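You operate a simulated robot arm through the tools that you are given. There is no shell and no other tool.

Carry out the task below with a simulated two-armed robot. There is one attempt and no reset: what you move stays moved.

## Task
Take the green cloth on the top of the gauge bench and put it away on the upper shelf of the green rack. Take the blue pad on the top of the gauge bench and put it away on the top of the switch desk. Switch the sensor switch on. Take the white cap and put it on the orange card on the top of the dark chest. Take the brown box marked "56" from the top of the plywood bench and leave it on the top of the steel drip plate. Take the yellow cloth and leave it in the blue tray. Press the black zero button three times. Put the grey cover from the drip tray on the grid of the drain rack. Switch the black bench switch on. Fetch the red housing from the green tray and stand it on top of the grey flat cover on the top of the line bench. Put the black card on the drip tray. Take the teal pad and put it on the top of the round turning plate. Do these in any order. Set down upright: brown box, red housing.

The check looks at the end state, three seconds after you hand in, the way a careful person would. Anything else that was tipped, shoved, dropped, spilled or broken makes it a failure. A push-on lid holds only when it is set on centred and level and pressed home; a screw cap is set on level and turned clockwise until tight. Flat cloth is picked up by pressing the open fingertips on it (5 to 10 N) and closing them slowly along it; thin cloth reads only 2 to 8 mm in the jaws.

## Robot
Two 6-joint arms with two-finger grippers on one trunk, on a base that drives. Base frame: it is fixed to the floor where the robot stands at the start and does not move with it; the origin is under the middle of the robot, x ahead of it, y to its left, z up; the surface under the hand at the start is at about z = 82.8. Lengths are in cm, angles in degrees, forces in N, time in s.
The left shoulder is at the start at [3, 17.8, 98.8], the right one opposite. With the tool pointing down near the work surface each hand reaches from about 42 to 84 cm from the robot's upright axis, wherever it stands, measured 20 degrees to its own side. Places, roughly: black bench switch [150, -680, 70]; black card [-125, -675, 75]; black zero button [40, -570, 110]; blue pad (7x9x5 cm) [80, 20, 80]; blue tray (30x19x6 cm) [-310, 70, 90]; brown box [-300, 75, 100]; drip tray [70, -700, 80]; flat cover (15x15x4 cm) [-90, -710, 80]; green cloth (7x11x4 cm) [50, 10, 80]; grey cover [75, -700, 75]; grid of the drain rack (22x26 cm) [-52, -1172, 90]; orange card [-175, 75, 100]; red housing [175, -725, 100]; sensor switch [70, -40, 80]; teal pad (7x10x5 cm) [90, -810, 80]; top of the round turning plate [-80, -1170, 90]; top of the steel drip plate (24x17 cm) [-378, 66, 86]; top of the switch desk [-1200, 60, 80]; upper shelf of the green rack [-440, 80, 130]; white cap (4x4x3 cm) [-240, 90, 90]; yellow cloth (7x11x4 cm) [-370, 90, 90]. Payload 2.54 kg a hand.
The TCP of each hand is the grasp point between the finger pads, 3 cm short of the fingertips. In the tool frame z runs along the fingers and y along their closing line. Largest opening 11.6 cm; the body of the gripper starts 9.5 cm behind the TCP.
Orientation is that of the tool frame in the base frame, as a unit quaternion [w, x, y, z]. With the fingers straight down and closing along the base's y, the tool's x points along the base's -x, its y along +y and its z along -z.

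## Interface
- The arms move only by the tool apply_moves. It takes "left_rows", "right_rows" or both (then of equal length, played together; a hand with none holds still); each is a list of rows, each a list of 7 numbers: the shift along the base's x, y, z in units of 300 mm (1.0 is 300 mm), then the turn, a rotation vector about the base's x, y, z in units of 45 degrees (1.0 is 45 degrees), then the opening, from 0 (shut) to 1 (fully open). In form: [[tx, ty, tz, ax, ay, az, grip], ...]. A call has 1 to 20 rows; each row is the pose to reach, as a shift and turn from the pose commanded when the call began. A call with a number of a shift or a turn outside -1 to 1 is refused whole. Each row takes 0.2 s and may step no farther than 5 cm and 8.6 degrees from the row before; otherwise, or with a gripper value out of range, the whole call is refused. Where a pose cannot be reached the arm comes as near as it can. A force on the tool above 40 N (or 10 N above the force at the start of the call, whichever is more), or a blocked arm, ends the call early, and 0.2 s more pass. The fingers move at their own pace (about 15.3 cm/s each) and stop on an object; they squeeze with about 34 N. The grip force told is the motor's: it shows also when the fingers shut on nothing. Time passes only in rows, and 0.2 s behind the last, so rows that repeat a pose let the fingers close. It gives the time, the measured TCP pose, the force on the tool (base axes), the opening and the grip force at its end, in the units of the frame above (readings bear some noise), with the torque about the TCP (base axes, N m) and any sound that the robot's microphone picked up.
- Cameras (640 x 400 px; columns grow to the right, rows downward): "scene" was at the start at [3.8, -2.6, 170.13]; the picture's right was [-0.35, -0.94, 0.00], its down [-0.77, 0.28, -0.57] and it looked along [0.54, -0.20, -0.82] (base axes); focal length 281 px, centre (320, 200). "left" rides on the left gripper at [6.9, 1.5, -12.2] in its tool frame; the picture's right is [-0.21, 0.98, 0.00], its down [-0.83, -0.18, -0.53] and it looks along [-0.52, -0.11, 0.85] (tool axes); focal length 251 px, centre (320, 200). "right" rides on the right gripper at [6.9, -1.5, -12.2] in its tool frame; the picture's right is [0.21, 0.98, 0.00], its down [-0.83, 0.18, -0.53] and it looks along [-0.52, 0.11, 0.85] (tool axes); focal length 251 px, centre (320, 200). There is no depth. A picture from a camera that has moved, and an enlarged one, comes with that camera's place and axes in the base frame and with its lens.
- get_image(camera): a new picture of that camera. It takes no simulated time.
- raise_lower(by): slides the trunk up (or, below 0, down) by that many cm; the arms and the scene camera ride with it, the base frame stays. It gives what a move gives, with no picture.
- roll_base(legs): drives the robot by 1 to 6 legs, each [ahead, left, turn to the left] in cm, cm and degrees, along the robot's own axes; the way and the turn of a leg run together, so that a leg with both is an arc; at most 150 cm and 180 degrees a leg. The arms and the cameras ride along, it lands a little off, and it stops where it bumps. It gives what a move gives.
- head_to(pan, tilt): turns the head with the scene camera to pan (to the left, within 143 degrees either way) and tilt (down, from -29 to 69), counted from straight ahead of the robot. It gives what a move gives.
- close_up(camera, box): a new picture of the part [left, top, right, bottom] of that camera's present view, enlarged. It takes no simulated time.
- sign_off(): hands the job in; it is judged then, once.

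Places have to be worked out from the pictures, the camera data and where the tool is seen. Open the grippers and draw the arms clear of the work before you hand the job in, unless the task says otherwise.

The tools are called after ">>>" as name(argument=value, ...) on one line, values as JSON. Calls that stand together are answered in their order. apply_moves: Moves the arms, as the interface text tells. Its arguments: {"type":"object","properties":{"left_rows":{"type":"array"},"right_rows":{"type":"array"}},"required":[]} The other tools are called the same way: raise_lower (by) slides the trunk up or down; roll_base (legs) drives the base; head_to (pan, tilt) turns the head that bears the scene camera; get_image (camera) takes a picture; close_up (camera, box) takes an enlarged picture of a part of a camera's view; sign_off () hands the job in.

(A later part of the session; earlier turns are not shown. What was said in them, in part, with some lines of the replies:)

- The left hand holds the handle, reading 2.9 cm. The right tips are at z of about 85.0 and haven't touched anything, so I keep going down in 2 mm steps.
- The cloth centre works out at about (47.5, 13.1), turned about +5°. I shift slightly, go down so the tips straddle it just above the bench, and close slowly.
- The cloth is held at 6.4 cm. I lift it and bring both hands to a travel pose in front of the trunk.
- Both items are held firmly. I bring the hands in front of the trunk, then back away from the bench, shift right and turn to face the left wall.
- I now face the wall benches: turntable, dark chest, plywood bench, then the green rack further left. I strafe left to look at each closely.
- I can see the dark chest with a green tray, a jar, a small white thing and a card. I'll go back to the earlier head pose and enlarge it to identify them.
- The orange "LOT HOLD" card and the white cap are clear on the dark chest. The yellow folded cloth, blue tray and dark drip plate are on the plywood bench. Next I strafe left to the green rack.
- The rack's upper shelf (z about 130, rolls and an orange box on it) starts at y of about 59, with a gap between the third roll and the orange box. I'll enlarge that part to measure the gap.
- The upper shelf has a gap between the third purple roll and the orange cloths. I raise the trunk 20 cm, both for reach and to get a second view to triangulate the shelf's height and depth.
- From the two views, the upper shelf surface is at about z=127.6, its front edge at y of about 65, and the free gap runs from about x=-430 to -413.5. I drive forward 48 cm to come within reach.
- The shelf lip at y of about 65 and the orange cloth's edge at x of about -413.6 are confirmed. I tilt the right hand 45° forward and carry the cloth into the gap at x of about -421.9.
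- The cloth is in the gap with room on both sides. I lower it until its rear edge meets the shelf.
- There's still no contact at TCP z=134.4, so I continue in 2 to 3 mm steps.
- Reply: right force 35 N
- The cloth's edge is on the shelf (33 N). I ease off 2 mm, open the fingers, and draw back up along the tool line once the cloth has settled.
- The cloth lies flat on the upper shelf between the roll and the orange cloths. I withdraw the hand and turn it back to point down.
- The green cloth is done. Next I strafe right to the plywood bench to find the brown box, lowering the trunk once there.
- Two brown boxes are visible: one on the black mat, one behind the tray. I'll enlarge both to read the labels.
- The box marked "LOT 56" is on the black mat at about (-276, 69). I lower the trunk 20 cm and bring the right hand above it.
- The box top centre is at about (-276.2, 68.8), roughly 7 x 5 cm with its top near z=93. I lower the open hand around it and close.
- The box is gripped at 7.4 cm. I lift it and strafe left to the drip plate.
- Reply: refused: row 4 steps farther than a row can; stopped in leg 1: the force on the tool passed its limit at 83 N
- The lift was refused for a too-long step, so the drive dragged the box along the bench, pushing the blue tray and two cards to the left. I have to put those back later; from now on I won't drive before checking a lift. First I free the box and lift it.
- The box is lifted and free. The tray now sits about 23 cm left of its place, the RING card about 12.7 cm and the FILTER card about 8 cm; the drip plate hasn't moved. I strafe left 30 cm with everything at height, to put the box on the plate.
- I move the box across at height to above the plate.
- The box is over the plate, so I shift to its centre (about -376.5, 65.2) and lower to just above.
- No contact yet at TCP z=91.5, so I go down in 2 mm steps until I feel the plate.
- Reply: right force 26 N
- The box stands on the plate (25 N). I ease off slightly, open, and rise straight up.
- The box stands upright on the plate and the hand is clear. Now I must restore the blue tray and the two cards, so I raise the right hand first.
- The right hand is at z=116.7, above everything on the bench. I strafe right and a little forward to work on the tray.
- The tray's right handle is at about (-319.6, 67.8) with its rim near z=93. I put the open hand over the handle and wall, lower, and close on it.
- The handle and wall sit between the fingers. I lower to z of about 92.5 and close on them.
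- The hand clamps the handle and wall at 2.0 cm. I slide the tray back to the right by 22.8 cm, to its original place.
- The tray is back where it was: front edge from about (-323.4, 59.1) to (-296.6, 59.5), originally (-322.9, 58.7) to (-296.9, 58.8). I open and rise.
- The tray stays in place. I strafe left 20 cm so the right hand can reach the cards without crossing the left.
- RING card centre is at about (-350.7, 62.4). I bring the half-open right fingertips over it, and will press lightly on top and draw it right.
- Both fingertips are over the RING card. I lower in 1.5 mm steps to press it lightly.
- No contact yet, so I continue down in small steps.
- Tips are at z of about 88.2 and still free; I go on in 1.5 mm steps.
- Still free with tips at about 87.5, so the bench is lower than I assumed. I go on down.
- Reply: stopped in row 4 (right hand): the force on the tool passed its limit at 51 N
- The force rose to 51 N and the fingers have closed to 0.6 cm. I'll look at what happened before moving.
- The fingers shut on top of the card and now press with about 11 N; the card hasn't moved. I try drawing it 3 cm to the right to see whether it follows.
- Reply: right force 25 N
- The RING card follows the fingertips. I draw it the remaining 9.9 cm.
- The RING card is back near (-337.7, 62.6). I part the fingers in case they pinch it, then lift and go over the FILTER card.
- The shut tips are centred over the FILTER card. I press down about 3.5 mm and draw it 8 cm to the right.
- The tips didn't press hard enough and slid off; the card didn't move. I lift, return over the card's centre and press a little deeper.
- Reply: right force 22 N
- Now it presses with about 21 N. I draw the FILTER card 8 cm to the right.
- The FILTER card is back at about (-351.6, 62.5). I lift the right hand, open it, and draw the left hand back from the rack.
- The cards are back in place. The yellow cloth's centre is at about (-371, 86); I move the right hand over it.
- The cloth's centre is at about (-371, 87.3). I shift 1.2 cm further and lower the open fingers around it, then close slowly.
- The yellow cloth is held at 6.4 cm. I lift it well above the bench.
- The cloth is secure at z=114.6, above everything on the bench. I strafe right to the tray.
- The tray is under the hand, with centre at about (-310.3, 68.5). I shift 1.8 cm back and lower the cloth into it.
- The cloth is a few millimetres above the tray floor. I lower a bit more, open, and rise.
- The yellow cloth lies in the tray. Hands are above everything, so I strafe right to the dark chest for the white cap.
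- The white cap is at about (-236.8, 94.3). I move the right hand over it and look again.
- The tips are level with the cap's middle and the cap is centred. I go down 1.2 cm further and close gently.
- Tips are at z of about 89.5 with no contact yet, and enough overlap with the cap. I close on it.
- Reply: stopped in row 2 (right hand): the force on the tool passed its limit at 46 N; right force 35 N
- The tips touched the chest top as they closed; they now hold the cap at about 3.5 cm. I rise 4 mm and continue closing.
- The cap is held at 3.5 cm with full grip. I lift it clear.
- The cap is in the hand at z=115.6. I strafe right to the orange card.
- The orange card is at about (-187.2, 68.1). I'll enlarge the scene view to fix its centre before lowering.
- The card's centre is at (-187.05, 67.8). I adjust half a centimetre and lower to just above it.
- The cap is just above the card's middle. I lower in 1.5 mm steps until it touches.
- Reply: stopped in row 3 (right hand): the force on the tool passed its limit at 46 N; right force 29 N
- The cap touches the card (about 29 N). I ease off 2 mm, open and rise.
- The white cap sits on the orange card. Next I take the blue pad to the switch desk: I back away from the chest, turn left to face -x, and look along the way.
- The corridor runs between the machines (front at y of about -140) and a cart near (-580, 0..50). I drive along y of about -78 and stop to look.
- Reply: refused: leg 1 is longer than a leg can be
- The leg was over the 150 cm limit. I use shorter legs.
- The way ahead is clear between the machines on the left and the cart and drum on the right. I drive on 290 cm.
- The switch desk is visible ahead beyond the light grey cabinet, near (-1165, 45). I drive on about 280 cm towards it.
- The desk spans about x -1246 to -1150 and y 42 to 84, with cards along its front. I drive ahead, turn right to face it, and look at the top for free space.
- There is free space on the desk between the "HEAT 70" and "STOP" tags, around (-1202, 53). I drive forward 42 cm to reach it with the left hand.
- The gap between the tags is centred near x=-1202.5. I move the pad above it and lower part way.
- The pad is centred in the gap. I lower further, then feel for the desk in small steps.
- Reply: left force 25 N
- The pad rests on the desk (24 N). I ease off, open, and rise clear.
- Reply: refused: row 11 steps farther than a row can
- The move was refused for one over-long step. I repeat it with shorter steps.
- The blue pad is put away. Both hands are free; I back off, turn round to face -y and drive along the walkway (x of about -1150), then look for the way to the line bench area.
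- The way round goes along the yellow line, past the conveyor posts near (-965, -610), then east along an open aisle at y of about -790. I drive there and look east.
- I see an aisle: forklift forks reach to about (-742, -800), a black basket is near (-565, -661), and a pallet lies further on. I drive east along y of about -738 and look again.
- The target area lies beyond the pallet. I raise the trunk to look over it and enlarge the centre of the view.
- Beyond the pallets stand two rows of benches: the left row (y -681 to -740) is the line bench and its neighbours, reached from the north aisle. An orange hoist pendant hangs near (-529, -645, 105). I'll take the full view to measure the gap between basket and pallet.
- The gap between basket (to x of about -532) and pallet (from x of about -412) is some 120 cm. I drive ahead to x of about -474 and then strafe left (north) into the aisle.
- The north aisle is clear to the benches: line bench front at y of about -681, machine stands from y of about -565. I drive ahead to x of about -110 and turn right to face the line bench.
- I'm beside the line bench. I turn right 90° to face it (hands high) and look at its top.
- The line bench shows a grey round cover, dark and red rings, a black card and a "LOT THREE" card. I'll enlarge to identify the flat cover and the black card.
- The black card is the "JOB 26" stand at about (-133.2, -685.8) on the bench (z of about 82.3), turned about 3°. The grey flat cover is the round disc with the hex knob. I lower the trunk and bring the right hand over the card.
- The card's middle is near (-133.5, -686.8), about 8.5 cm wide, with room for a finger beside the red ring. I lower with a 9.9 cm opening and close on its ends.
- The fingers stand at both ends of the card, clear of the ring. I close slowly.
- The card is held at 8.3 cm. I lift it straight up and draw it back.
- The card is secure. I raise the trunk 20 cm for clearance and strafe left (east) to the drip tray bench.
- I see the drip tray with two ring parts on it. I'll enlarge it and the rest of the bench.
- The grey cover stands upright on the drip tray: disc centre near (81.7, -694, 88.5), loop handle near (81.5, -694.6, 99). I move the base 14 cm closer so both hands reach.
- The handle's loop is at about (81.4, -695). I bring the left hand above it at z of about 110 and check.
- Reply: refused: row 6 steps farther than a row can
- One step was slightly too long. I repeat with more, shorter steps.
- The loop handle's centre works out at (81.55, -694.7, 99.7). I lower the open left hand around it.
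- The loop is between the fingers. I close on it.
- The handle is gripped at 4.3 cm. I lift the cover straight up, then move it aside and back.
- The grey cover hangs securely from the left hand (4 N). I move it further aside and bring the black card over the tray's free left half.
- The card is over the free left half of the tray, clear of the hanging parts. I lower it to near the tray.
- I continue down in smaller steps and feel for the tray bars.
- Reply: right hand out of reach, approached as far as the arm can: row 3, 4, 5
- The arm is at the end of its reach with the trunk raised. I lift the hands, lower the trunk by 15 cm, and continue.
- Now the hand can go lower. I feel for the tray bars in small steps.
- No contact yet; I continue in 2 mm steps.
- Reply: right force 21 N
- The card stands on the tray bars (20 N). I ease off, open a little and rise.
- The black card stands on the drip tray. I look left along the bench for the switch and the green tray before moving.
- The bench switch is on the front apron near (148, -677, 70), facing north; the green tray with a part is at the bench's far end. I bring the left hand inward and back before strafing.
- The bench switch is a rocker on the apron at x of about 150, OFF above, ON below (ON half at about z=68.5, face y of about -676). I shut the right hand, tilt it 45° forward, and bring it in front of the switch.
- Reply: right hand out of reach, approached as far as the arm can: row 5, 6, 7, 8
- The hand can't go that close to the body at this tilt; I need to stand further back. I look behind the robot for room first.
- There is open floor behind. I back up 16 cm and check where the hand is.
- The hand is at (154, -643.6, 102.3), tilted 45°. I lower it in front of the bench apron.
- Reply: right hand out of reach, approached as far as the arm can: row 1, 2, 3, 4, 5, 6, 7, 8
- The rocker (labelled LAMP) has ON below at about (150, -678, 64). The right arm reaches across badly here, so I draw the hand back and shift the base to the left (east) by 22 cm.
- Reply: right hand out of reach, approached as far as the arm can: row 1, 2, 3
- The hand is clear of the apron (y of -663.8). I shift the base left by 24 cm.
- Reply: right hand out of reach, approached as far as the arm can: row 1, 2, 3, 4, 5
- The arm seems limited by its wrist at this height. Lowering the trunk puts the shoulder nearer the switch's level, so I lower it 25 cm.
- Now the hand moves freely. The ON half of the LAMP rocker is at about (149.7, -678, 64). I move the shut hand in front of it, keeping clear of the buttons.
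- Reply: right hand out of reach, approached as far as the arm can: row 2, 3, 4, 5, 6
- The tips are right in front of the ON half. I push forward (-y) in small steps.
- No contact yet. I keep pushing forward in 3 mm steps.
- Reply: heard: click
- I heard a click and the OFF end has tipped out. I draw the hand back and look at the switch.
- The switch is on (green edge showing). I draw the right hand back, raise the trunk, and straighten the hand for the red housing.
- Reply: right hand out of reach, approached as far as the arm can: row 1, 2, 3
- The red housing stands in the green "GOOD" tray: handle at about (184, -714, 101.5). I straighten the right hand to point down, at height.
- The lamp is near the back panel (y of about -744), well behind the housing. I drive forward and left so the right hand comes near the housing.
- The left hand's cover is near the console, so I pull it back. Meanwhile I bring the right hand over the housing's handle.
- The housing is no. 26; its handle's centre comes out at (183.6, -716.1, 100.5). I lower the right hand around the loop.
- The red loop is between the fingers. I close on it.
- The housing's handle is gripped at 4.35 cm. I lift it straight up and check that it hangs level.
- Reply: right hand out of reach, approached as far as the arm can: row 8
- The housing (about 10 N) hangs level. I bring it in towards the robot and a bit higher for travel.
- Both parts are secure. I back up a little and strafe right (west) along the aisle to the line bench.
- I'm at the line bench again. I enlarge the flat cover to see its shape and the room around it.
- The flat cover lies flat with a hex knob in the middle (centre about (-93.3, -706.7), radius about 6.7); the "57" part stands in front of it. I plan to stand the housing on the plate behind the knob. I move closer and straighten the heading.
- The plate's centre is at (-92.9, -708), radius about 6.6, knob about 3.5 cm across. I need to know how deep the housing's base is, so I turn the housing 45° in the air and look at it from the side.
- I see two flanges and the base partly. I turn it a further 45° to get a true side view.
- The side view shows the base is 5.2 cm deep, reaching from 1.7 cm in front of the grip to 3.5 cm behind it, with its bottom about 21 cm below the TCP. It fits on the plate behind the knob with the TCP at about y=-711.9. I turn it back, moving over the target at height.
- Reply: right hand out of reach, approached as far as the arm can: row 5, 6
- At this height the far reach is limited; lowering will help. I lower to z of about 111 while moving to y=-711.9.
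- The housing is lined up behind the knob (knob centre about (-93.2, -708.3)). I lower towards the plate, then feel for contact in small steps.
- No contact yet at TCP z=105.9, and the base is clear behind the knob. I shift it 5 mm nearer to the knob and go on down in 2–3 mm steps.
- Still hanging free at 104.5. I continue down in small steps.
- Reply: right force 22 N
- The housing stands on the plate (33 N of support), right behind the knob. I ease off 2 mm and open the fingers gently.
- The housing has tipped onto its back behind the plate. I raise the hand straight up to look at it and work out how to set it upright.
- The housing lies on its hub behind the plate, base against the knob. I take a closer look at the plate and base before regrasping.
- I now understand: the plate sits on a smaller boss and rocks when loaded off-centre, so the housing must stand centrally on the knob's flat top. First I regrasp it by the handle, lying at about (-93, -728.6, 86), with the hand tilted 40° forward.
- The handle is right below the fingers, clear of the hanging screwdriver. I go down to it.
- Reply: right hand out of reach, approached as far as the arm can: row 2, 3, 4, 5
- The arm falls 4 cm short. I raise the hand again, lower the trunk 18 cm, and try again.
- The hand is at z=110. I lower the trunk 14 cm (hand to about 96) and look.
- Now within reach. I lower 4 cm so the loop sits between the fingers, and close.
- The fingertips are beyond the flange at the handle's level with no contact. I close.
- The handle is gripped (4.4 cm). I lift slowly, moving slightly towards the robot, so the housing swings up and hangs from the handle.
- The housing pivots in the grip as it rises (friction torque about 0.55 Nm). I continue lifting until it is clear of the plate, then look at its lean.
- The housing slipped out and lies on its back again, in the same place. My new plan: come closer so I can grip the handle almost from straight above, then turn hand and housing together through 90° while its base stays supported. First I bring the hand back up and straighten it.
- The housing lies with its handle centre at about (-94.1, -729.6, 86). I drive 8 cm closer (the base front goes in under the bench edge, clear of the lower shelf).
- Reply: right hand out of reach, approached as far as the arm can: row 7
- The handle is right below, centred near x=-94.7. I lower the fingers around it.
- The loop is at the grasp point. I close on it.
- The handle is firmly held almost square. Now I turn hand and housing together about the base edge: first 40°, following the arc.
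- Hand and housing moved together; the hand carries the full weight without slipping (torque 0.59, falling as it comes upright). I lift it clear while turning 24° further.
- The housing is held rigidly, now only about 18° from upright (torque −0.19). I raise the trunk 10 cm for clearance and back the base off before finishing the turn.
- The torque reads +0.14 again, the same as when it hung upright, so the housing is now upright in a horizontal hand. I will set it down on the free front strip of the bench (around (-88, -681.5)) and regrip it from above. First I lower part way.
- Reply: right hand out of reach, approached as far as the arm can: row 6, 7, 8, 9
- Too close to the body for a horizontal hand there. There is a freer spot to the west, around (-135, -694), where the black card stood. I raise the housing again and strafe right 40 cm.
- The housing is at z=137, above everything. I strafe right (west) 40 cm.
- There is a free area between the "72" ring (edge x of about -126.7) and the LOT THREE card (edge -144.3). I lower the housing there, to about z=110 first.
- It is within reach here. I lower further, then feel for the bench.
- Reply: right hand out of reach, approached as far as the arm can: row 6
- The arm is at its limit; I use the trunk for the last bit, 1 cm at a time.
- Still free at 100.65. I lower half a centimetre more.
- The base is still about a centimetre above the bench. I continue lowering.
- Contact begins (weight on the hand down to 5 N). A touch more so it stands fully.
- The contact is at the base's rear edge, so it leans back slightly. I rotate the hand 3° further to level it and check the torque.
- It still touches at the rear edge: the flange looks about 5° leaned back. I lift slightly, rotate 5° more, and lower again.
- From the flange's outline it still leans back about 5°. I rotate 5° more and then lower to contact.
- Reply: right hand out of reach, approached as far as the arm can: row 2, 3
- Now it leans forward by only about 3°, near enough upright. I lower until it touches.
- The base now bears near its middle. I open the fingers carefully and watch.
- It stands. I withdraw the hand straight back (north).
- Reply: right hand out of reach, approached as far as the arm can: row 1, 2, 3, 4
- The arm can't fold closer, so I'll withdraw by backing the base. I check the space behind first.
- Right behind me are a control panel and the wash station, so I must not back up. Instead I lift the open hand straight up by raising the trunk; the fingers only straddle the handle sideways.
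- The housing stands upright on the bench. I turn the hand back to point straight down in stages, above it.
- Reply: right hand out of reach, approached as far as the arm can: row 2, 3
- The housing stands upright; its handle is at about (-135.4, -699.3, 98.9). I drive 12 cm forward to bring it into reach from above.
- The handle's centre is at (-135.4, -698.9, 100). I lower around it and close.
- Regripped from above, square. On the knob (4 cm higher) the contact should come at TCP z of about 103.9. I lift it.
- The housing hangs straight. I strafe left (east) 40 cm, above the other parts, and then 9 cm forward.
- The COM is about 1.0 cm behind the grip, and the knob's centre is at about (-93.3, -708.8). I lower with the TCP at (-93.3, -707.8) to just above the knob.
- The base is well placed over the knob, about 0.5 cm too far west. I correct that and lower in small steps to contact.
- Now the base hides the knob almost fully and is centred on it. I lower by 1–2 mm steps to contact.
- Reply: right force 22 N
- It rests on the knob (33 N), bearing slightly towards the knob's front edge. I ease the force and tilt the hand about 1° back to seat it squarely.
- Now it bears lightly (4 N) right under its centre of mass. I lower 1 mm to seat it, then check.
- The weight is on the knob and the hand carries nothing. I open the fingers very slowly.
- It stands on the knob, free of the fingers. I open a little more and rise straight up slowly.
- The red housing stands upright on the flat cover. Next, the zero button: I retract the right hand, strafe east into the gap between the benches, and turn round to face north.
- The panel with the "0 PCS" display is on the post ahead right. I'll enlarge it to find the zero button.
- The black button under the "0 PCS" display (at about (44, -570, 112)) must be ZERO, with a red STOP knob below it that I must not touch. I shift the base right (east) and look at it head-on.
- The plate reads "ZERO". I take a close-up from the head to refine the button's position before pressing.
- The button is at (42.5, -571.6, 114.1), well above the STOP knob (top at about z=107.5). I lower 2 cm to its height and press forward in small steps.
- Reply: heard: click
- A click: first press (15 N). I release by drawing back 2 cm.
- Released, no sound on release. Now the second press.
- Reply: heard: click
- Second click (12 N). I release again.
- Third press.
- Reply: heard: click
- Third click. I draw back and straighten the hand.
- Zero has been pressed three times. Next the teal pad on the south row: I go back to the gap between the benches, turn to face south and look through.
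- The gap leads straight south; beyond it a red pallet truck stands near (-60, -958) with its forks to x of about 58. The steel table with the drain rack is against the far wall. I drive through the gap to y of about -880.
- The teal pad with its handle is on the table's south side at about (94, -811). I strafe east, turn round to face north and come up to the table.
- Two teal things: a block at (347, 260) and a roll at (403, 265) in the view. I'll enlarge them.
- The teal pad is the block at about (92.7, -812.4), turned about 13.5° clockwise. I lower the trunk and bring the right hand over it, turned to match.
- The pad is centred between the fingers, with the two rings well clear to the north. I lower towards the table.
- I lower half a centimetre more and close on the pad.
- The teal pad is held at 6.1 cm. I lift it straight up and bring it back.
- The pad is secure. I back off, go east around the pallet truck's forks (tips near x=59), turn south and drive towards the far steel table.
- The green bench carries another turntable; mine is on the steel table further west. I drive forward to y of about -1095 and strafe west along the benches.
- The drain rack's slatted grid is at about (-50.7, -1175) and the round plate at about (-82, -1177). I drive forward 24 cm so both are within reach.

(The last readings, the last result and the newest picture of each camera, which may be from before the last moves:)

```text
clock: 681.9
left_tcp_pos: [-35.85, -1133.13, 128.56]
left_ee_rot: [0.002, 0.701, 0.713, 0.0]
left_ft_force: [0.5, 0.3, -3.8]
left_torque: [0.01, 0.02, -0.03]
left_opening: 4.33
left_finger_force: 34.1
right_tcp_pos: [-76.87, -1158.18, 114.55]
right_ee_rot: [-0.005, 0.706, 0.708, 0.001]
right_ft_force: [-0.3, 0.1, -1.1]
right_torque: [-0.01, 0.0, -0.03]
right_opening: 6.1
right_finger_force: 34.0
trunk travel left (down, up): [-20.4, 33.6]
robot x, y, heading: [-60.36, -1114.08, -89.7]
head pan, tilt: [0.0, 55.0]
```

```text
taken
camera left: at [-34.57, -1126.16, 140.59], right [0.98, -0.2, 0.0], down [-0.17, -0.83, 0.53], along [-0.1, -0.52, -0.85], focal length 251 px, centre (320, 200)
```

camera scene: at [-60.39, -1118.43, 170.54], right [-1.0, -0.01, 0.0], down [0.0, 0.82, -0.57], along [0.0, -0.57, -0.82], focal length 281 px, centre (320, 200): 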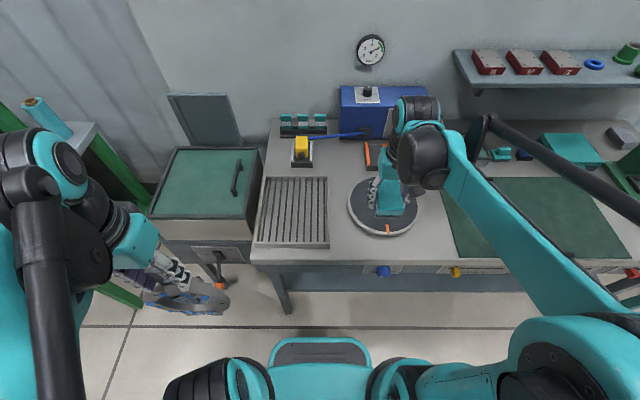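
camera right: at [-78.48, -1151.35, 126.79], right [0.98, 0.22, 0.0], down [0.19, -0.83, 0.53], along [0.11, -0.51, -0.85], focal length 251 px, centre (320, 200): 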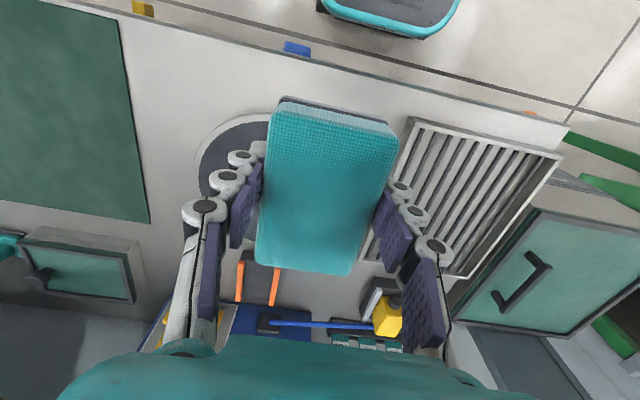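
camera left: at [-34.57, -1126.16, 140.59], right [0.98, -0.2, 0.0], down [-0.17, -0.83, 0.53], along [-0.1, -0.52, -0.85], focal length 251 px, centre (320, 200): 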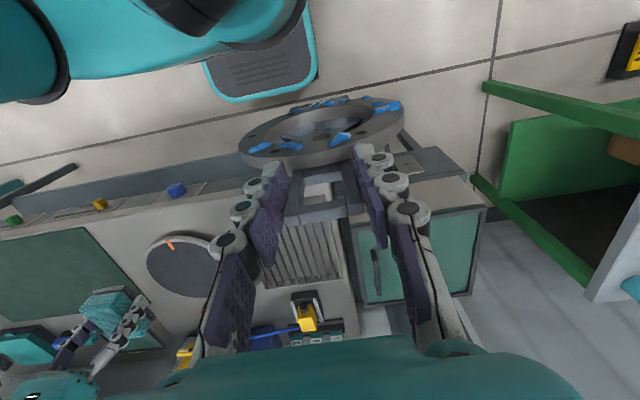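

The plate's centre is at about (-84, -1176). I bring the teal pad above it and lower part way.

>>> apply_moves(right_rows=[[-0.05, -0.12, 0, 0, 0, 0, 0.3], [-0.1, -0.24, 0, 0, 0, 0, 0.3], [-0.15, -0.36, -0.03, 0, 0, 0, 0.3], [-0.2, -0.48, -0.08, 0, 0, 0, 0.3], [-0.237, -0.595, -0.16, 0, 0, 0, 0.3], [-0.237, -0.595, -0.3, 0, 0, 0, 0.3], [-0.237, -0.595, -0.44, 0, 0, 0, 0.3], [-0.237, -0.595, -0.56, 0, 0, 0, 0.3]])

>>> get_image(camera="right")

>>> close_up(camera="scene", box=[310, 140, 470, 260])

```text
clock: 683.7
left_tcp_pos: [-35.95, -1133.01, 128.5]
left_ee_rot: [0.0, 0.701, 0.713, 0.001]
left_ft_force: [0.3, 0.0, -4.8]
left_torque: [0.04, -0.03, 0.01]
left_opening: 4.34
left_finger_force: 33.9
right_tcp_pos: [-83.75, -1175.91, 97.8]
right_ee_rot: [-0.005, 0.706, 0.709, 0.0]
right_ft_force: [0.2, -0.1, -1.6]
right_torque: [0.01, -0.02, 0.01]
right_opening: 6.09
right_finger_force: 33.7
trunk travel left (down, up): [-20.4, 33.6]
robot x, y, heading: [-60.54, -1114.13, -89.8]
head pan, tilt: [0.0, 55.0]
```

```text
taken
camera right: at [-85.4, -1169.2, 109.95], right [0.98, 0.22, 0.0], down [0.19, -0.83, 0.53], along [0.11, -0.51, -0.85], focal length 251 px, centre (320, 200)
```

right: 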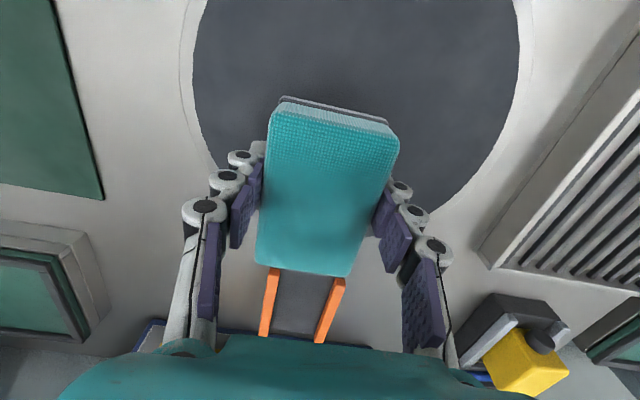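

```text
3.33 times, centred on (390, 200) of scene
camera zoom: at [-60.43, -1118.5, 170.53], right [-1.0, -0.01, 0.0], down [0.0, 0.82, -0.57], along [0.0, -0.57, -0.82], focal length 936 px, centre (87, 200)
```

zoom: 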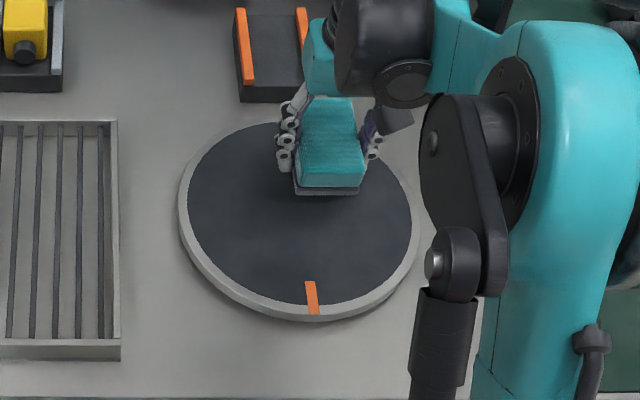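

Refined, the plate's centre is at about (-82.3, -1174.3) with its top near z=88. I shift 1.5 cm and lower to feel for it.

>>> apply_moves(right_rows=[[0.03, 0.03, -0.05, 0, 0, 0, 0.3], [0.047, 0.053, -0.11, 0, 0, 0, 0.3], [0.047, 0.053, -0.15, 0, 0, 0, 0.3], [0.047, 0.053, -0.17, 0, 0, 0, 0.3], [0.047, 0.053, -0.185, 0, 0, 0, 0.3], [0.047, 0.053, -0.2, 0, 0, 0, 0.3]])

>>> close_up(camera="scene", box=[310, 140, 470, 260])

```text
clock: 684.5
left_tcp_pos: [-35.81, -1132.96, 128.5]
left_ee_rot: [0.002, 0.701, 0.713, 0.0]
left_ft_force: [0.3, -1.2, -4.9]
left_torque: [0.06, 0.02, 0.02]
left_opening: 4.33
left_finger_force: 34.3
right_tcp_pos: [-82.37, -1174.25, 93.74]
right_ee_rot: [-0.004, 0.706, 0.708, 0.001]
right_ft_force: [-0.2, 4.5, 17.7]
right_torque: [-0.12, -0.61, 0.05]
right_opening: 6.1
right_finger_force: 34.2
trunk travel left (down, up): [-20.4, 33.6]
robot x, y, heading: [-60.4, -1114.16, -89.7]
head pan, tilt: [0.0, 55.0]
stopped in row 4 (right hand): the force on the tool passed its limit at 50 N (the readings are from after the stop); the commanded pose is now the measured one
```

```text
3.33 times, centred on (390, 200) of scene
camera zoom: at [-60.36, -1118.29, 170.56], right [-1.0, -0.01, 0.0], down [0.0, 0.82, -0.57], along [0.0, -0.57, -0.82], focal length 936 px, centre (87, 200)
```

zoom: 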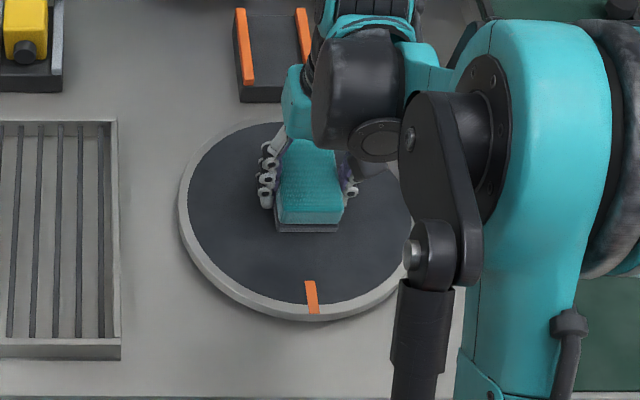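

The pad is on the plate (z of about 90.4). I ease off slightly, open, and rise.

>>> apply_moves(right_rows=[[0, 0, 0.007, 0, 0, 0, 0.45], [0, 0, 0.007, 0, 0, 0, 0.6], [0, 0, 0.007, 0, 0, 0, 0.7], [0, 0, 0.007, 0, 0, 0, 0.75], [0, 0, 0.05, 0, 0, 0, 0.75], [0, 0, 0.16, 0, 0, 0, 0.75], [0, 0, 0.3, 0, 0, 0, 0.75], [0, 0, 0.44, 0, 0, 0, 0.75], [-0.05, 0.05, 0.57, 0, 0, 0, 0.75], [-0.1, 0.15, 0.65, 0, 0, 0, 0.75], [-0.18, 0.27, 0.7, 0, 0, 0, 0.75]])

>>> get_image(camera="scene")

>>> close_up(camera="scene", box=[240, 140, 440, 270])

```text
clock: 686.9
left_tcp_pos: [-36.05, -1132.91, 128.57]
left_ee_rot: [0.001, 0.702, 0.713, 0.0]
left_ft_force: [0.6, -0.3, -3.2]
left_torque: [0.01, 0.0, -0.04]
left_opening: 4.31
left_finger_force: 34.1
right_tcp_pos: [-88.06, -1165.98, 115.02]
right_ee_rot: [-0.002, 0.705, 0.709, 0.001]
right_ft_force: [0.2, 0.4, -0.1]
right_torque: [-0.05, -0.01, 0.0]
right_opening: 8.68
right_finger_force: 0.1
trunk travel left (down, up): [-20.4, 33.6]
robot x, y, heading: [-60.54, -1114.06, -89.9]
head pan, tilt: [0.0, 55.0]
```

```text
taken
camera scene: at [-60.47, -1118.24, 170.54], right [-1.0, -0.01, 0.0], down [0.0, 0.82, -0.57], along [0.0, -0.57, -0.82], focal length 281 px, centre (320, 200)
```

scene: 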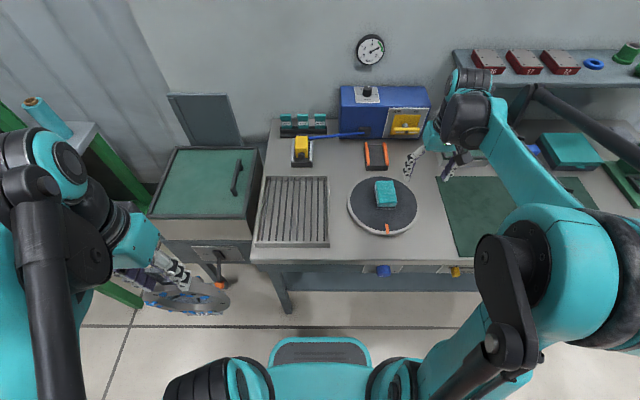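

```text
3.08 times, centred on (340, 205) of scene
camera zoom: at [-60.47, -1118.24, 170.54], right [-1.0, -0.01, 0.0], down [0.0, 0.82, -0.57], along [0.0, -0.57, -0.82], focal length 864 px, centre (258, 185)
```

zoom: 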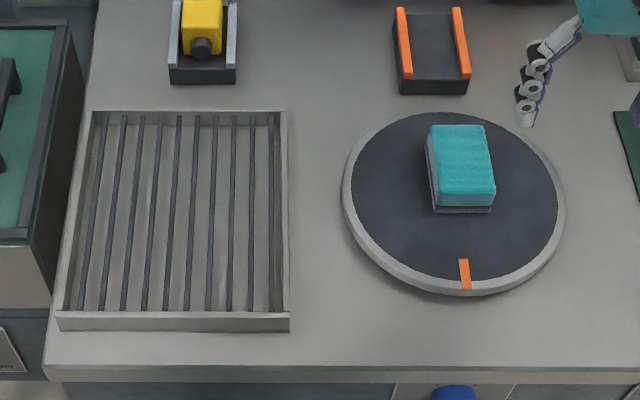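

The teal pad lies on the turning plate. Now I move the grey cover with the left hand over the grid, centre at about (-50.5, -1171), at height.

>>> apply_moves(left_rows=[[-0.06, -0.12, 0, 0, 0, 0, 0.2], [-0.12, -0.24, 0, 0, 0, 0, 0.2], [-0.18, -0.36, 0, 0, 0, 0, 0.2], [-0.24, -0.48, 0, 0, 0, 0, 0.2], [-0.3, -0.6, 0, 0, 0, 0, 0.2], [-0.36, -0.72, 0, 0, 0, 0, 0.2], [-0.42, -0.84, 0, 0, 0, 0, 0.2], [-0.48, -0.96, 0, 0, 0, 0, 0.2]])

>>> apply_moves(left_rows=[[0, -0.1, 0, 0, 0, 0, 0.2], [0, -0.2, -0.05, 0, 0, 0, 0.2], [0, -0.28, -0.12, 0, 0, 0, 0.2], [0, -0.28, -0.22, 0, 0, 0, 0.2]])

>>> get_image(camera="scene")

>>> close_up(camera="scene", box=[220, 120, 400, 260])

>>> get_image(camera="left")

```text
clock: 688.7
left_tcp_pos: [-50.4, -1162.27, 128.14]
left_ee_rot: [0.001, 0.701, 0.713, 0.002]
left_ft_force: [0.7, -0.2, -3.9]
left_torque: [0.0, 0.0, 0.03]
left_opening: 4.31
left_finger_force: 34.2
right_tcp_pos: [-88.1, -1166.34, 114.72]
right_ee_rot: [-0.005, 0.706, 0.709, 0.002]
right_ft_force: [0.0, 0.6, 0.2]
right_torque: [0.04, -0.04, -0.02]
right_opening: 8.71
right_finger_force: 0.0
trunk travel left (down, up): [-20.4, 33.6]
robot x, y, heading: [-60.57, -1113.98, -89.9]
head pan, tilt: [0.0, 55.0]
```

```text
clock: 689.7
left_tcp_pos: [-50.44, -1170.68, 121.76]
left_ee_rot: [0.001, 0.701, 0.713, 0.0]
left_ft_force: [-0.4, 0.8, -4.5]
left_torque: [0.01, 0.01, 0.0]
left_opening: 4.33
left_finger_force: 34.0
right_tcp_pos: [-88.02, -1166.15, 114.81]
right_ee_rot: [-0.004, 0.706, 0.708, 0.001]
right_ft_force: [0.6, 0.4, 0.0]
right_torque: [0.01, -0.01, 0.02]
right_opening: 8.69
right_finger_force: 0.2
trunk travel left (down, up): [-20.4, 33.6]
robot x, y, heading: [-61.04, -1114.24, -89.5]
head pan, tilt: [0.0, 55.0]
```

```text
taken
camera scene: at [-60.39, -1118.45, 170.53], right [-1.0, -0.01, 0.0], down [0.0, 0.82, -0.57], along [0.0, -0.57, -0.82], focal length 281 px, centre (320, 200)
```

scene: 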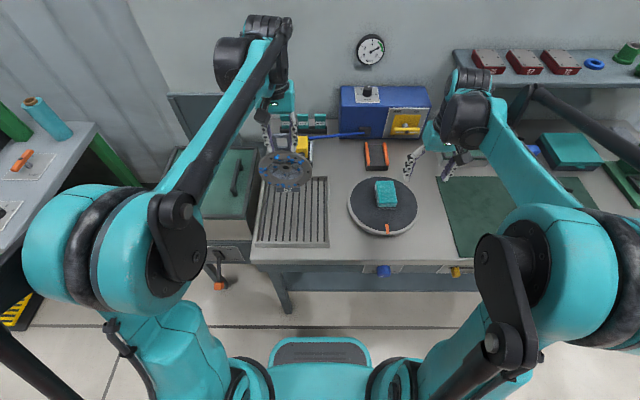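

```text
2.86 times, centred on (310, 190) of scene
camera zoom: at [-60.39, -1118.45, 170.53], right [-1.0, -0.01, 0.0], down [0.0, 0.82, -0.57], along [0.0, -0.57, -0.82], focal length 802 px, centre (349, 229)
```

zoom: 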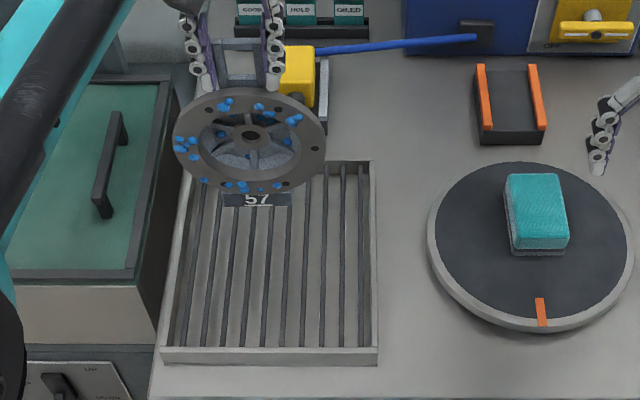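

```text
taken
camera left: at [-49.05, -1163.79, 133.84], right [0.98, -0.2, 0.0], down [-0.17, -0.83, 0.53], along [-0.1, -0.52, -0.85], focal length 251 px, centre (320, 200)
```

left: 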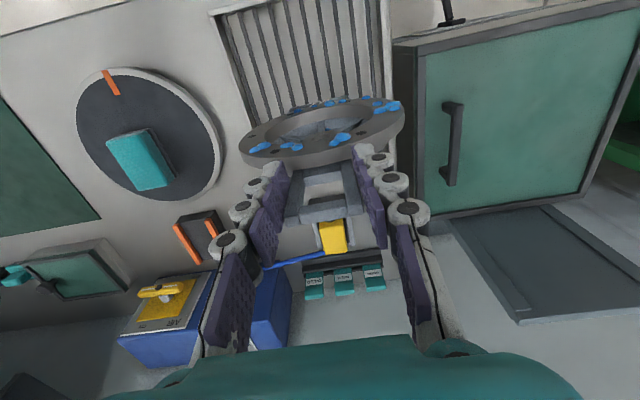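

The cover hangs over the middle of the grid. I lower it, first quickly, then in small steps to feel for the bars.

>>> apply_moves(left_rows=[[0, 0.02, -0.08, 0, 0, 0, 0.2], [0, 0.02, -0.16, 0, 0, 0, 0.2], [0, 0.02, -0.22, 0, 0, 0, 0.2], [0, 0.02, -0.25, 0, 0, 0, 0.2], [0, 0.02, -0.27, 0, 0, 0, 0.2], [0, 0.02, -0.285, 0, 0, 0, 0.2], [0, 0.02, -0.3, 0, 0, 0, 0.2]])

>>> close_up(camera="scene", box=[220, 120, 400, 260])

```text
clock: 691.3
left_tcp_pos: [-50.32, -1169.71, 112.65]
left_ee_rot: [0.0, 0.701, 0.713, 0.001]
left_ft_force: [0.0, -0.3, -3.7]
left_torque: [0.03, 0.02, -0.01]
left_opening: 4.31
left_finger_force: 34.2
right_tcp_pos: [-88.07, -1166.16, 114.85]
right_ee_rot: [-0.004, 0.706, 0.708, 0.001]
right_ft_force: [0.3, -0.4, -0.2]
right_torque: [0.03, -0.01, -0.01]
right_opening: 8.72
right_finger_force: 0.0
trunk travel left (down, up): [-20.4, 33.6]
robot x, y, heading: [-60.31, -1113.9, -89.5]
head pan, tilt: [0.0, 55.0]
```

```text
2.86 times, centred on (310, 190) of scene
camera zoom: at [-60.41, -1118.52, 170.53], right [-1.0, -0.01, 0.0], down [0.0, 0.82, -0.57], along [0.0, -0.57, -0.82], focal length 802 px, centre (349, 229)
```

zoom: 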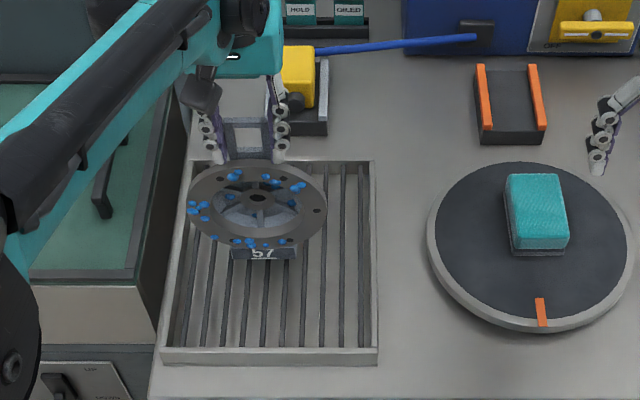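

>>> apply_moves(left_rows=[[0, 0, -0.015, 0, 0, 0, 0.2], [0, 0, -0.03, 0, 0, 0, 0.2], [0, 0, -0.045, 0, 0, 0, 0.2], [0, 0, -0.06, 0, 0, 0, 0.2]])

```text
clock: 692.3
left_tcp_pos: [-50.51, -1169.55, 111.05]
left_ee_rot: [0.001, 0.701, 0.713, -0.001]
left_ft_force: [0.4, -0.6, 20.1]
left_torque: [-0.11, -0.02, 0.02]
left_opening: 4.39
left_finger_force: 34.6
right_tcp_pos: [-88.22, -1166.06, 114.95]
right_ee_rot: [-0.004, 0.705, 0.709, 0.0]
right_ft_force: [-0.7, 0.7, -0.5]
right_torque: [0.0, 0.01, 0.0]
right_opening: 8.7
right_finger_force: 0.0
trunk travel left (down, up): [-20.4, 33.6]
robot x, y, heading: [-60.54, -1113.93, -89.5]
head pan, tilt: [0.0, 55.0]
```

It stands on the bars (24 N, bearing under its middle). I ease off and open slowly.

>>> apply_moves(left_rows=[[0, 0, 0.006, 0, 0, 0, 0.36], [0, 0, 0.008, 0, 0, 0, 0.38], [0, 0, 0.008, 0, 0, 0, 0.4], [0, 0, 0.008, 0, 0, 0, 0.44], [0, 0, 0.008, 0, 0, 0, 0.48]])

>>> close_up(camera="scene", box=[220, 120, 400, 260])

```text
clock: 693.5
left_tcp_pos: [-50.35, -1169.82, 111.35]
left_ee_rot: [0.001, 0.7, 0.714, 0.001]
left_ft_force: [0.4, 0.0, -0.5]
left_torque: [-0.02, 0.0, -0.01]
left_opening: 5.55
left_finger_force: 0.1
right_tcp_pos: [-88.13, -1166.09, 114.92]
right_ee_rot: [-0.004, 0.705, 0.709, 0.001]
right_ft_force: [-0.9, -0.1, -0.6]
right_torque: [-0.01, -0.01, 0.02]
right_opening: 8.71
right_finger_force: 0.1
trunk travel left (down, up): [-20.4, 33.6]
robot x, y, heading: [-60.51, -1114.33, -90.0]
head pan, tilt: [0.0, 55.0]
```

```text
2.86 times, centred on (310, 190) of scene
camera zoom: at [-60.41, -1118.47, 170.54], right [-1.0, -0.01, 0.0], down [0.0, 0.82, -0.57], along [0.0, -0.57, -0.82], focal length 802 px, centre (349, 229)
```

zoom: 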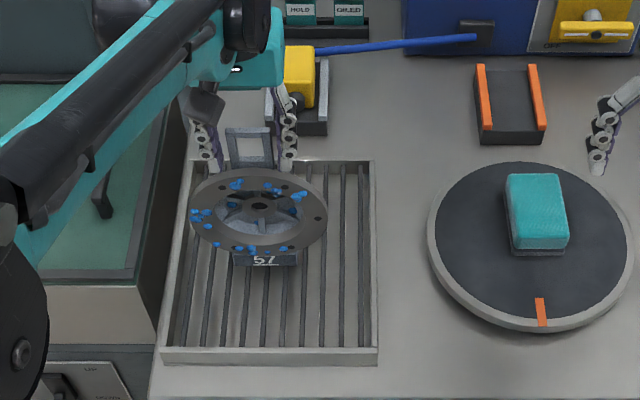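

The cover stands on the grid, free of the fingers. I rise straight up and then draw the left hand back.

>>> apply_moves(left_rows=[[0, 0, 0.02, 0, 0, 0, 0.52], [0, 0, 0.06, 0, 0, 0, 0.52], [0, 0, 0.14, 0, 0, 0, 0.52], [0, 0, 0.26, 0, 0, 0, 0.52], [0, 0, 0.4, 0, 0, 0, 0.52], [0, 0.05, 0.54, 0, 0, 0, 0.52], [0.05, 0.15, 0.64, 0, 0, 0, 0.52], [0.1, 0.28, 0.7, 0, 0, 0, 0.52], [0.15, 0.42, 0.72, 0, 0, 0, 0.52], [0.2, 0.56, 0.72, 0, 0, 0, 0.52], [0.25, 0.7, 0.72, 0, 0, 0, 0.52]])

>>> get_image(camera="scene")

>>> close_up(camera="scene", box=[220, 120, 440, 280])

```text
clock: 695.9
left_tcp_pos: [-42.96, -1148.28, 132.85]
left_ee_rot: [0.002, 0.701, 0.713, 0.0]
left_ft_force: [0.4, 0.3, -0.2]
left_torque: [-0.07, -0.01, 0.03]
left_opening: 6.04
left_finger_force: 0.2
right_tcp_pos: [-88.12, -1166.01, 115.01]
right_ee_rot: [-0.005, 0.706, 0.708, 0.0]
right_ft_force: [0.6, 0.7, 0.8]
right_torque: [-0.05, -0.02, 0.0]
right_opening: 8.72
right_finger_force: 0.1
trunk travel left (down, up): [-20.4, 33.6]
robot x, y, heading: [-60.17, -1114.21, -89.6]
head pan, tilt: [0.0, 55.0]
```

```text
taken
camera scene: at [-60.37, -1118.19, 170.54], right [-1.0, -0.01, 0.0], down [0.0, 0.82, -0.57], along [0.0, -0.57, -0.82], focal length 281 px, centre (320, 200)
```

scene: 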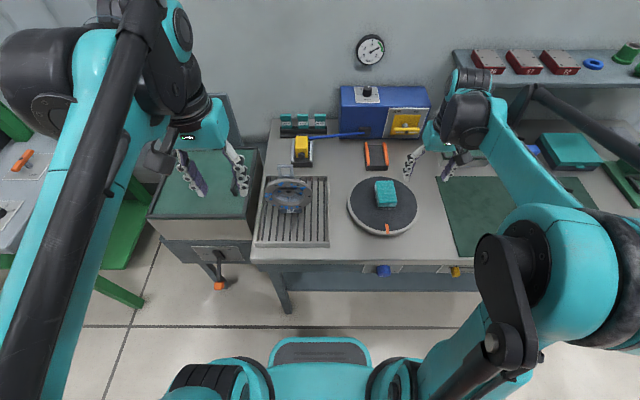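

```text
2.50 times, centred on (330, 200) of scene
camera zoom: at [-60.37, -1118.19, 170.54], right [-1.0, -0.01, 0.0], down [0.0, 0.82, -0.57], along [0.0, -0.57, -0.82], focal length 702 px, centre (295, 200)
```

zoom: 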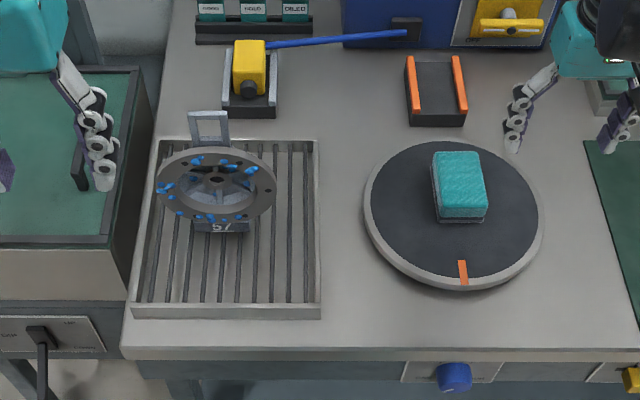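

All twelve jobs appear done. Before handing in I want to make sure the red housing is still standing, so I back away from the table and retrace my way, keeping the hands high and open.

>>> roll_base(legs=[[-22, 0, 0], [0, 125, 0], [0, 76, 0]])

>>> head_to(pan=-35, tilt=25)

>>> get_image(camera="scene")

```text
clock: 707.1
left_tcp_pos: [155.38, -1124.38, 132.79]
left_ee_rot: [0.001, 0.695, 0.719, 0.0]
left_ft_force: [0.3, -0.3, -0.2]
left_torque: [-0.05, 0.02, -0.04]
left_opening: 6.04
left_finger_force: 0.0
right_tcp_pos: [110.81, -1142.73, 114.83]
right_ee_rot: [-0.003, 0.7, 0.714, 0.0]
right_ft_force: [-0.5, 0.1, 0.1]
right_torque: [0.04, 0.03, 0.0]
right_opening: 8.7
right_finger_force: 0.0
trunk travel left (down, up): [-20.4, 33.6]
robot x, y, heading: [137.55, -1090.24, -88.6]
head pan, tilt: [0.0, 55.0]
```

```text
clock: 708.1
left_tcp_pos: [155.39, -1124.49, 132.85]
left_ee_rot: [0.001, 0.696, 0.718, 0.002]
left_ft_force: [0.8, 0.2, 0.1]
left_torque: [0.01, 0.04, 0.01]
left_opening: 6.01
left_finger_force: 0.1
right_tcp_pos: [110.51, -1142.7, 114.88]
right_ee_rot: [-0.005, 0.7, 0.714, 0.0]
right_ft_force: [0.7, -0.9, 0.3]
right_torque: [0.01, -0.02, 0.03]
right_opening: 8.69
right_finger_force: 0.0
trunk travel left (down, up): [-20.4, 33.6]
robot x, y, heading: [137.69, -1090.54, -88.9]
head pan, tilt: [-35.0, 25.0]
```

```text
taken
camera scene: at [132.27, -1095.07, 174.93], right [-0.83, 0.56, 0.0], down [0.23, 0.35, -0.91], along [-0.5, -0.75, -0.42], focal length 281 px, centre (320, 200)
```

scene: 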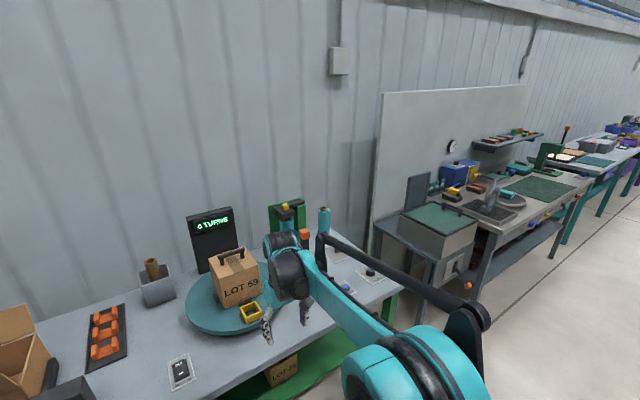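

I continue north (backwards) along x of about 137, past the forks.

>>> roll_base(legs=[[-103, 0, -1], [-102, 0, 0], [0, -76, 0], [0, -74, 0]])

>>> head_to(pan=-140, tilt=20)

>>> get_image(camera="scene")

>>> head_to(pan=140, tilt=25)

>>> get_image(camera="scene")

```text
clock: 725.4
left_tcp_pos: [2.44, -924.98, 132.85]
left_ee_rot: [0.001, 0.7, 0.714, 0.001]
left_ft_force: [-0.5, -0.3, -0.2]
left_torque: [0.01, 0.0, 0.0]
left_opening: 6.05
left_finger_force: 0.2
right_tcp_pos: [-42.65, -942.79, 114.91]
right_ee_rot: [-0.004, 0.705, 0.71, 0.001]
right_ft_force: [-0.3, -0.1, -0.7]
right_torque: [-0.03, -0.01, 0.01]
right_opening: 8.69
right_finger_force: 0.1
trunk travel left (down, up): [-20.4, 33.6]
robot x, y, heading: [-15.19, -890.79, -89.4]
head pan, tilt: [-35.0, 25.0]
```

```text
clock: 727.2
left_tcp_pos: [2.52, -924.92, 132.9]
left_ee_rot: [0.001, 0.699, 0.715, 0.001]
left_ft_force: [-0.4, 0.0, -0.9]
left_torque: [-0.04, -0.04, -0.03]
left_opening: 6.03
left_finger_force: 0.1
right_tcp_pos: [-42.49, -942.77, 114.78]
right_ee_rot: [-0.004, 0.705, 0.709, 0.001]
right_ft_force: [-0.8, 0.7, -0.2]
right_torque: [-0.01, 0.0, 0.03]
right_opening: 8.69
right_finger_force: 0.0
trunk travel left (down, up): [-20.4, 33.6]
robot x, y, heading: [-15.2, -890.01, -89.3]
head pan, tilt: [-140.0, 20.0]
```

```text
taken
camera scene: at [-21.17, -880.66, 175.75], right [0.76, 0.65, 0.0], down [0.22, -0.26, -0.94], along [-0.61, 0.71, -0.34], focal length 281 px, centre (320, 200)
```

scene: 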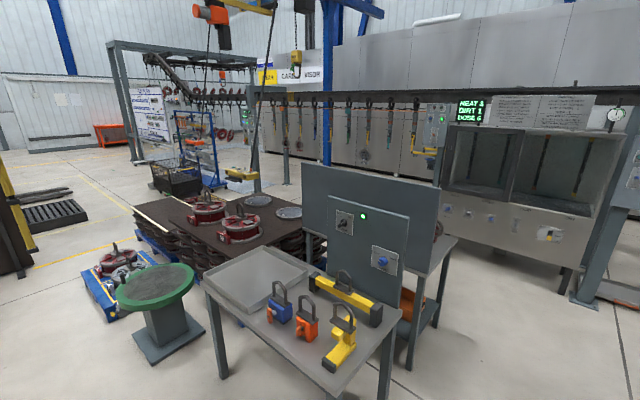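

```text
clock: 731.1
left_tcp_pos: [2.4, -925.01, 132.87]
left_ee_rot: [0.001, 0.7, 0.714, 0.001]
left_ft_force: [0.7, 0.4, -0.1]
left_torque: [0.04, 0.04, 0.03]
left_opening: 6.02
left_finger_force: 0.0
right_tcp_pos: [-42.54, -942.75, 114.8]
right_ee_rot: [-0.004, 0.704, 0.71, 0.001]
right_ft_force: [0.7, 1.0, -0.8]
right_torque: [0.0, 0.0, 0.01]
right_opening: 8.7
right_finger_force: 0.1
trunk travel left (down, up): [-20.4, 33.6]
robot x, y, heading: [-14.75, -890.41, -89.2]
head pan, tilt: [140.0, 25.0]
```

```text
taken
camera scene: at [-9.25, -880.61, 174.94], right [0.77, -0.64, 0.0], down [-0.27, -0.33, -0.91], along [0.58, 0.7, -0.42], focal length 281 px, centre (320, 200)
```

scene: 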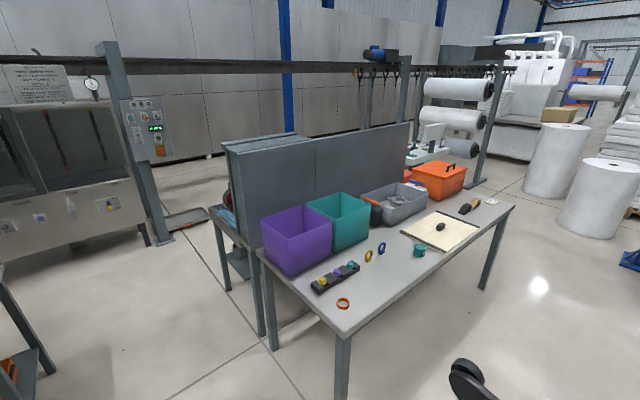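

The gap is clear. I back north through it to y of about -705, from where the line bench can be seen from its end.

>>> roll_base(legs=[[-95, 0, 0], [-92, 0, 0]])

>>> head_to(pan=-90, tilt=35)

>>> get_image(camera="scene")

```text
clock: 740.5
left_tcp_pos: [-0.25, -738.32, 132.9]
left_ee_rot: [0.002, 0.701, 0.713, 0.0]
left_ft_force: [-1.0, 0.2, 1.2]
left_torque: [-0.03, -0.04, -0.03]
left_opening: 6.05
left_finger_force: 0.1
right_tcp_pos: [-45.42, -755.82, 114.86]
right_ee_rot: [-0.004, 0.707, 0.708, 0.001]
right_ft_force: [0.7, 0.3, 0.0]
right_torque: [-0.02, 0.02, 0.0]
right_opening: 8.7
right_finger_force: 0.0
trunk travel left (down, up): [-20.4, 33.6]
robot x, y, heading: [-17.87, -703.8, -89.7]
head pan, tilt: [140.0, 25.0]
```

```text
clock: 743.8
left_tcp_pos: [-0.36, -738.39, 132.75]
left_ee_rot: [-0.001, 0.702, 0.712, 0.0]
left_ft_force: [0.1, -0.1, 0.6]
left_torque: [0.0, 0.03, 0.0]
left_opening: 6.04
left_finger_force: 0.1
right_tcp_pos: [-45.39, -755.89, 114.82]
right_ee_rot: [-0.004, 0.706, 0.708, 0.001]
right_ft_force: [-0.1, 0.1, -0.6]
right_torque: [-0.02, -0.03, -0.02]
right_opening: 8.68
right_finger_force: 0.1
trunk travel left (down, up): [-20.4, 33.6]
robot x, y, heading: [-17.61, -703.46, -89.7]
head pan, tilt: [-90.0, 35.0]
```

```text
taken
camera scene: at [-26.5, -701.03, 173.36], right [0.0, 1.0, 0.0], down [0.57, 0.0, -0.82], along [-0.82, 0.0, -0.57], focal length 281 px, centre (320, 200)
```

scene: 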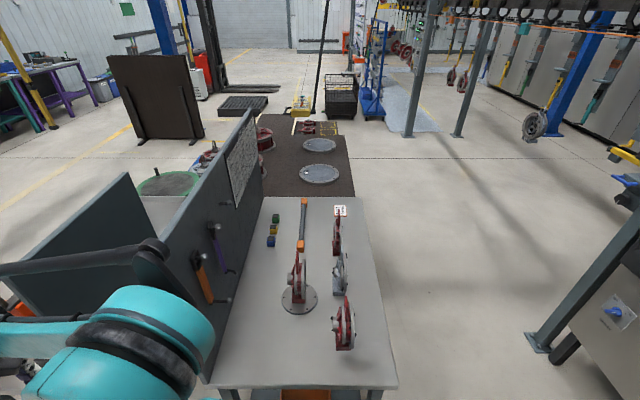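

The line bench is visible from its end. I enlarge the flat cover and housing to check.

>>> close_up(camera="scene", box=[250, 220, 380, 360])

>>> head_to(pan=70, tilt=35)

>>> get_image(camera="scene")

```text
2.86 times, centred on (315, 290) of scene
camera zoom: at [-26.5, -701.03, 173.36], right [0.0, 1.0, 0.0], down [0.57, 0.0, -0.82], along [-0.82, 0.0, -0.57], focal length 802 px, centre (334, -57)
```

zoom: 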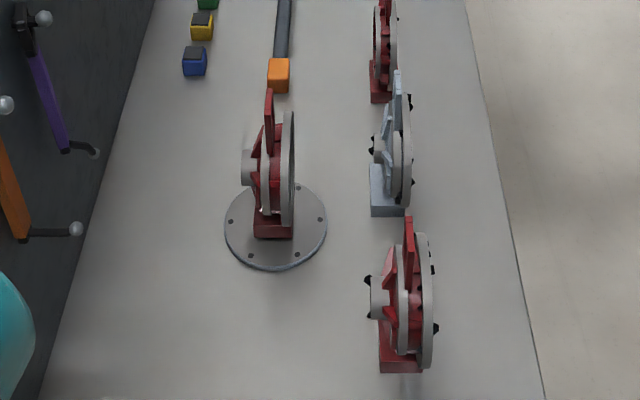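

```text
clock: 746.2
left_tcp_pos: [-0.34, -738.18, 132.78]
left_ee_rot: [0.0, 0.702, 0.713, 0.001]
left_ft_force: [0.1, -0.4, 0.0]
left_torque: [0.0, -0.01, -0.02]
left_opening: 6.04
left_finger_force: 0.1
right_tcp_pos: [-45.31, -755.76, 114.91]
right_ee_rot: [-0.003, 0.707, 0.707, 0.001]
right_ft_force: [0.1, 0.0, -0.5]
right_torque: [0.0, -0.01, 0.02]
right_opening: 8.68
right_finger_force: 0.1
trunk travel left (down, up): [-20.4, 33.6]
robot x, y, heading: [-17.68, -703.77, -90.0]
head pan, tilt: [70.0, 35.0]
```

```text
taken
camera scene: at [-9.41, -703.98, 173.36], right [-0.34, -0.94, 0.0], down [-0.54, 0.19, -0.82], along [0.77, -0.28, -0.57], focal length 281 px, centre (320, 200)
```

scene: 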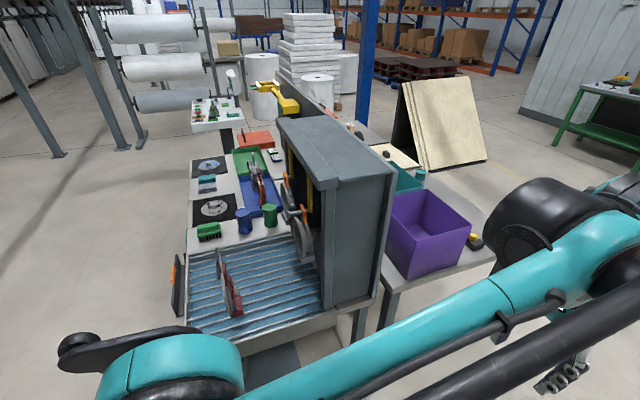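

The red housing stands upright in the middle of the flat cover. I also check the black card on the drip tray.

>>> close_up(camera="scene", box=[170, 200, 330, 340])

```text
2.86 times, centred on (250, 270) of scene
camera zoom: at [-9.41, -703.98, 173.36], right [-0.34, -0.94, 0.0], down [-0.54, 0.19, -0.82], along [0.77, -0.28, -0.57], focal length 802 px, centre (520, 0)
```

zoom: 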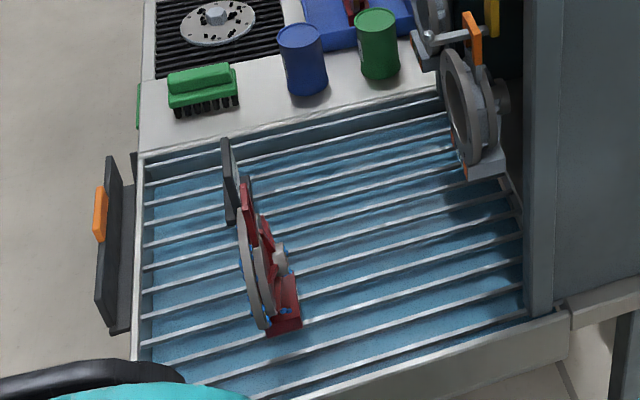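

The black card stands on the drip tray beside the red cover, and the hands are open and clear of the work. Everything checks out, so I hand the job in.

>>> sign_off()

```text
The job is handed in.
```

I finished all twelve jobs and handed the job in, but some things were knocked along the way and set right before the end.

- **Blue tray and two cards:** At the plywood bench I drove off before the box had lifted. It pushed the blue tray about 23 cm and the two cards, "RING SIZE 5" and "FILTER SIZE 10", about 8 to 13 cm. I put all three back to within roughly 1 cm of where they were.
- **Red housing:** It tipped onto its back on my first try. The flat cover rocks when loaded off-centre, so the housing now stands upright on the cover's central knob. That is a small footing, but it was still standing when I looked again just before handing in.
- **Zero button:** I counted three clicks. The display already read "0 PCS", so it could not confirm the presses.
- **Brown box:** It stands upright in the middle of the drip plate, on top of a yellow stain (it looks like oil) that was already there.

The two switches are on: the sensor display changed to "WAIT", and the bench lamp switch clicked over. The cloths, pads, cap, card and grey cover all ended up where you asked.

At the end I rechecked only the red housing and the black card. I checked the rest when I did each job.
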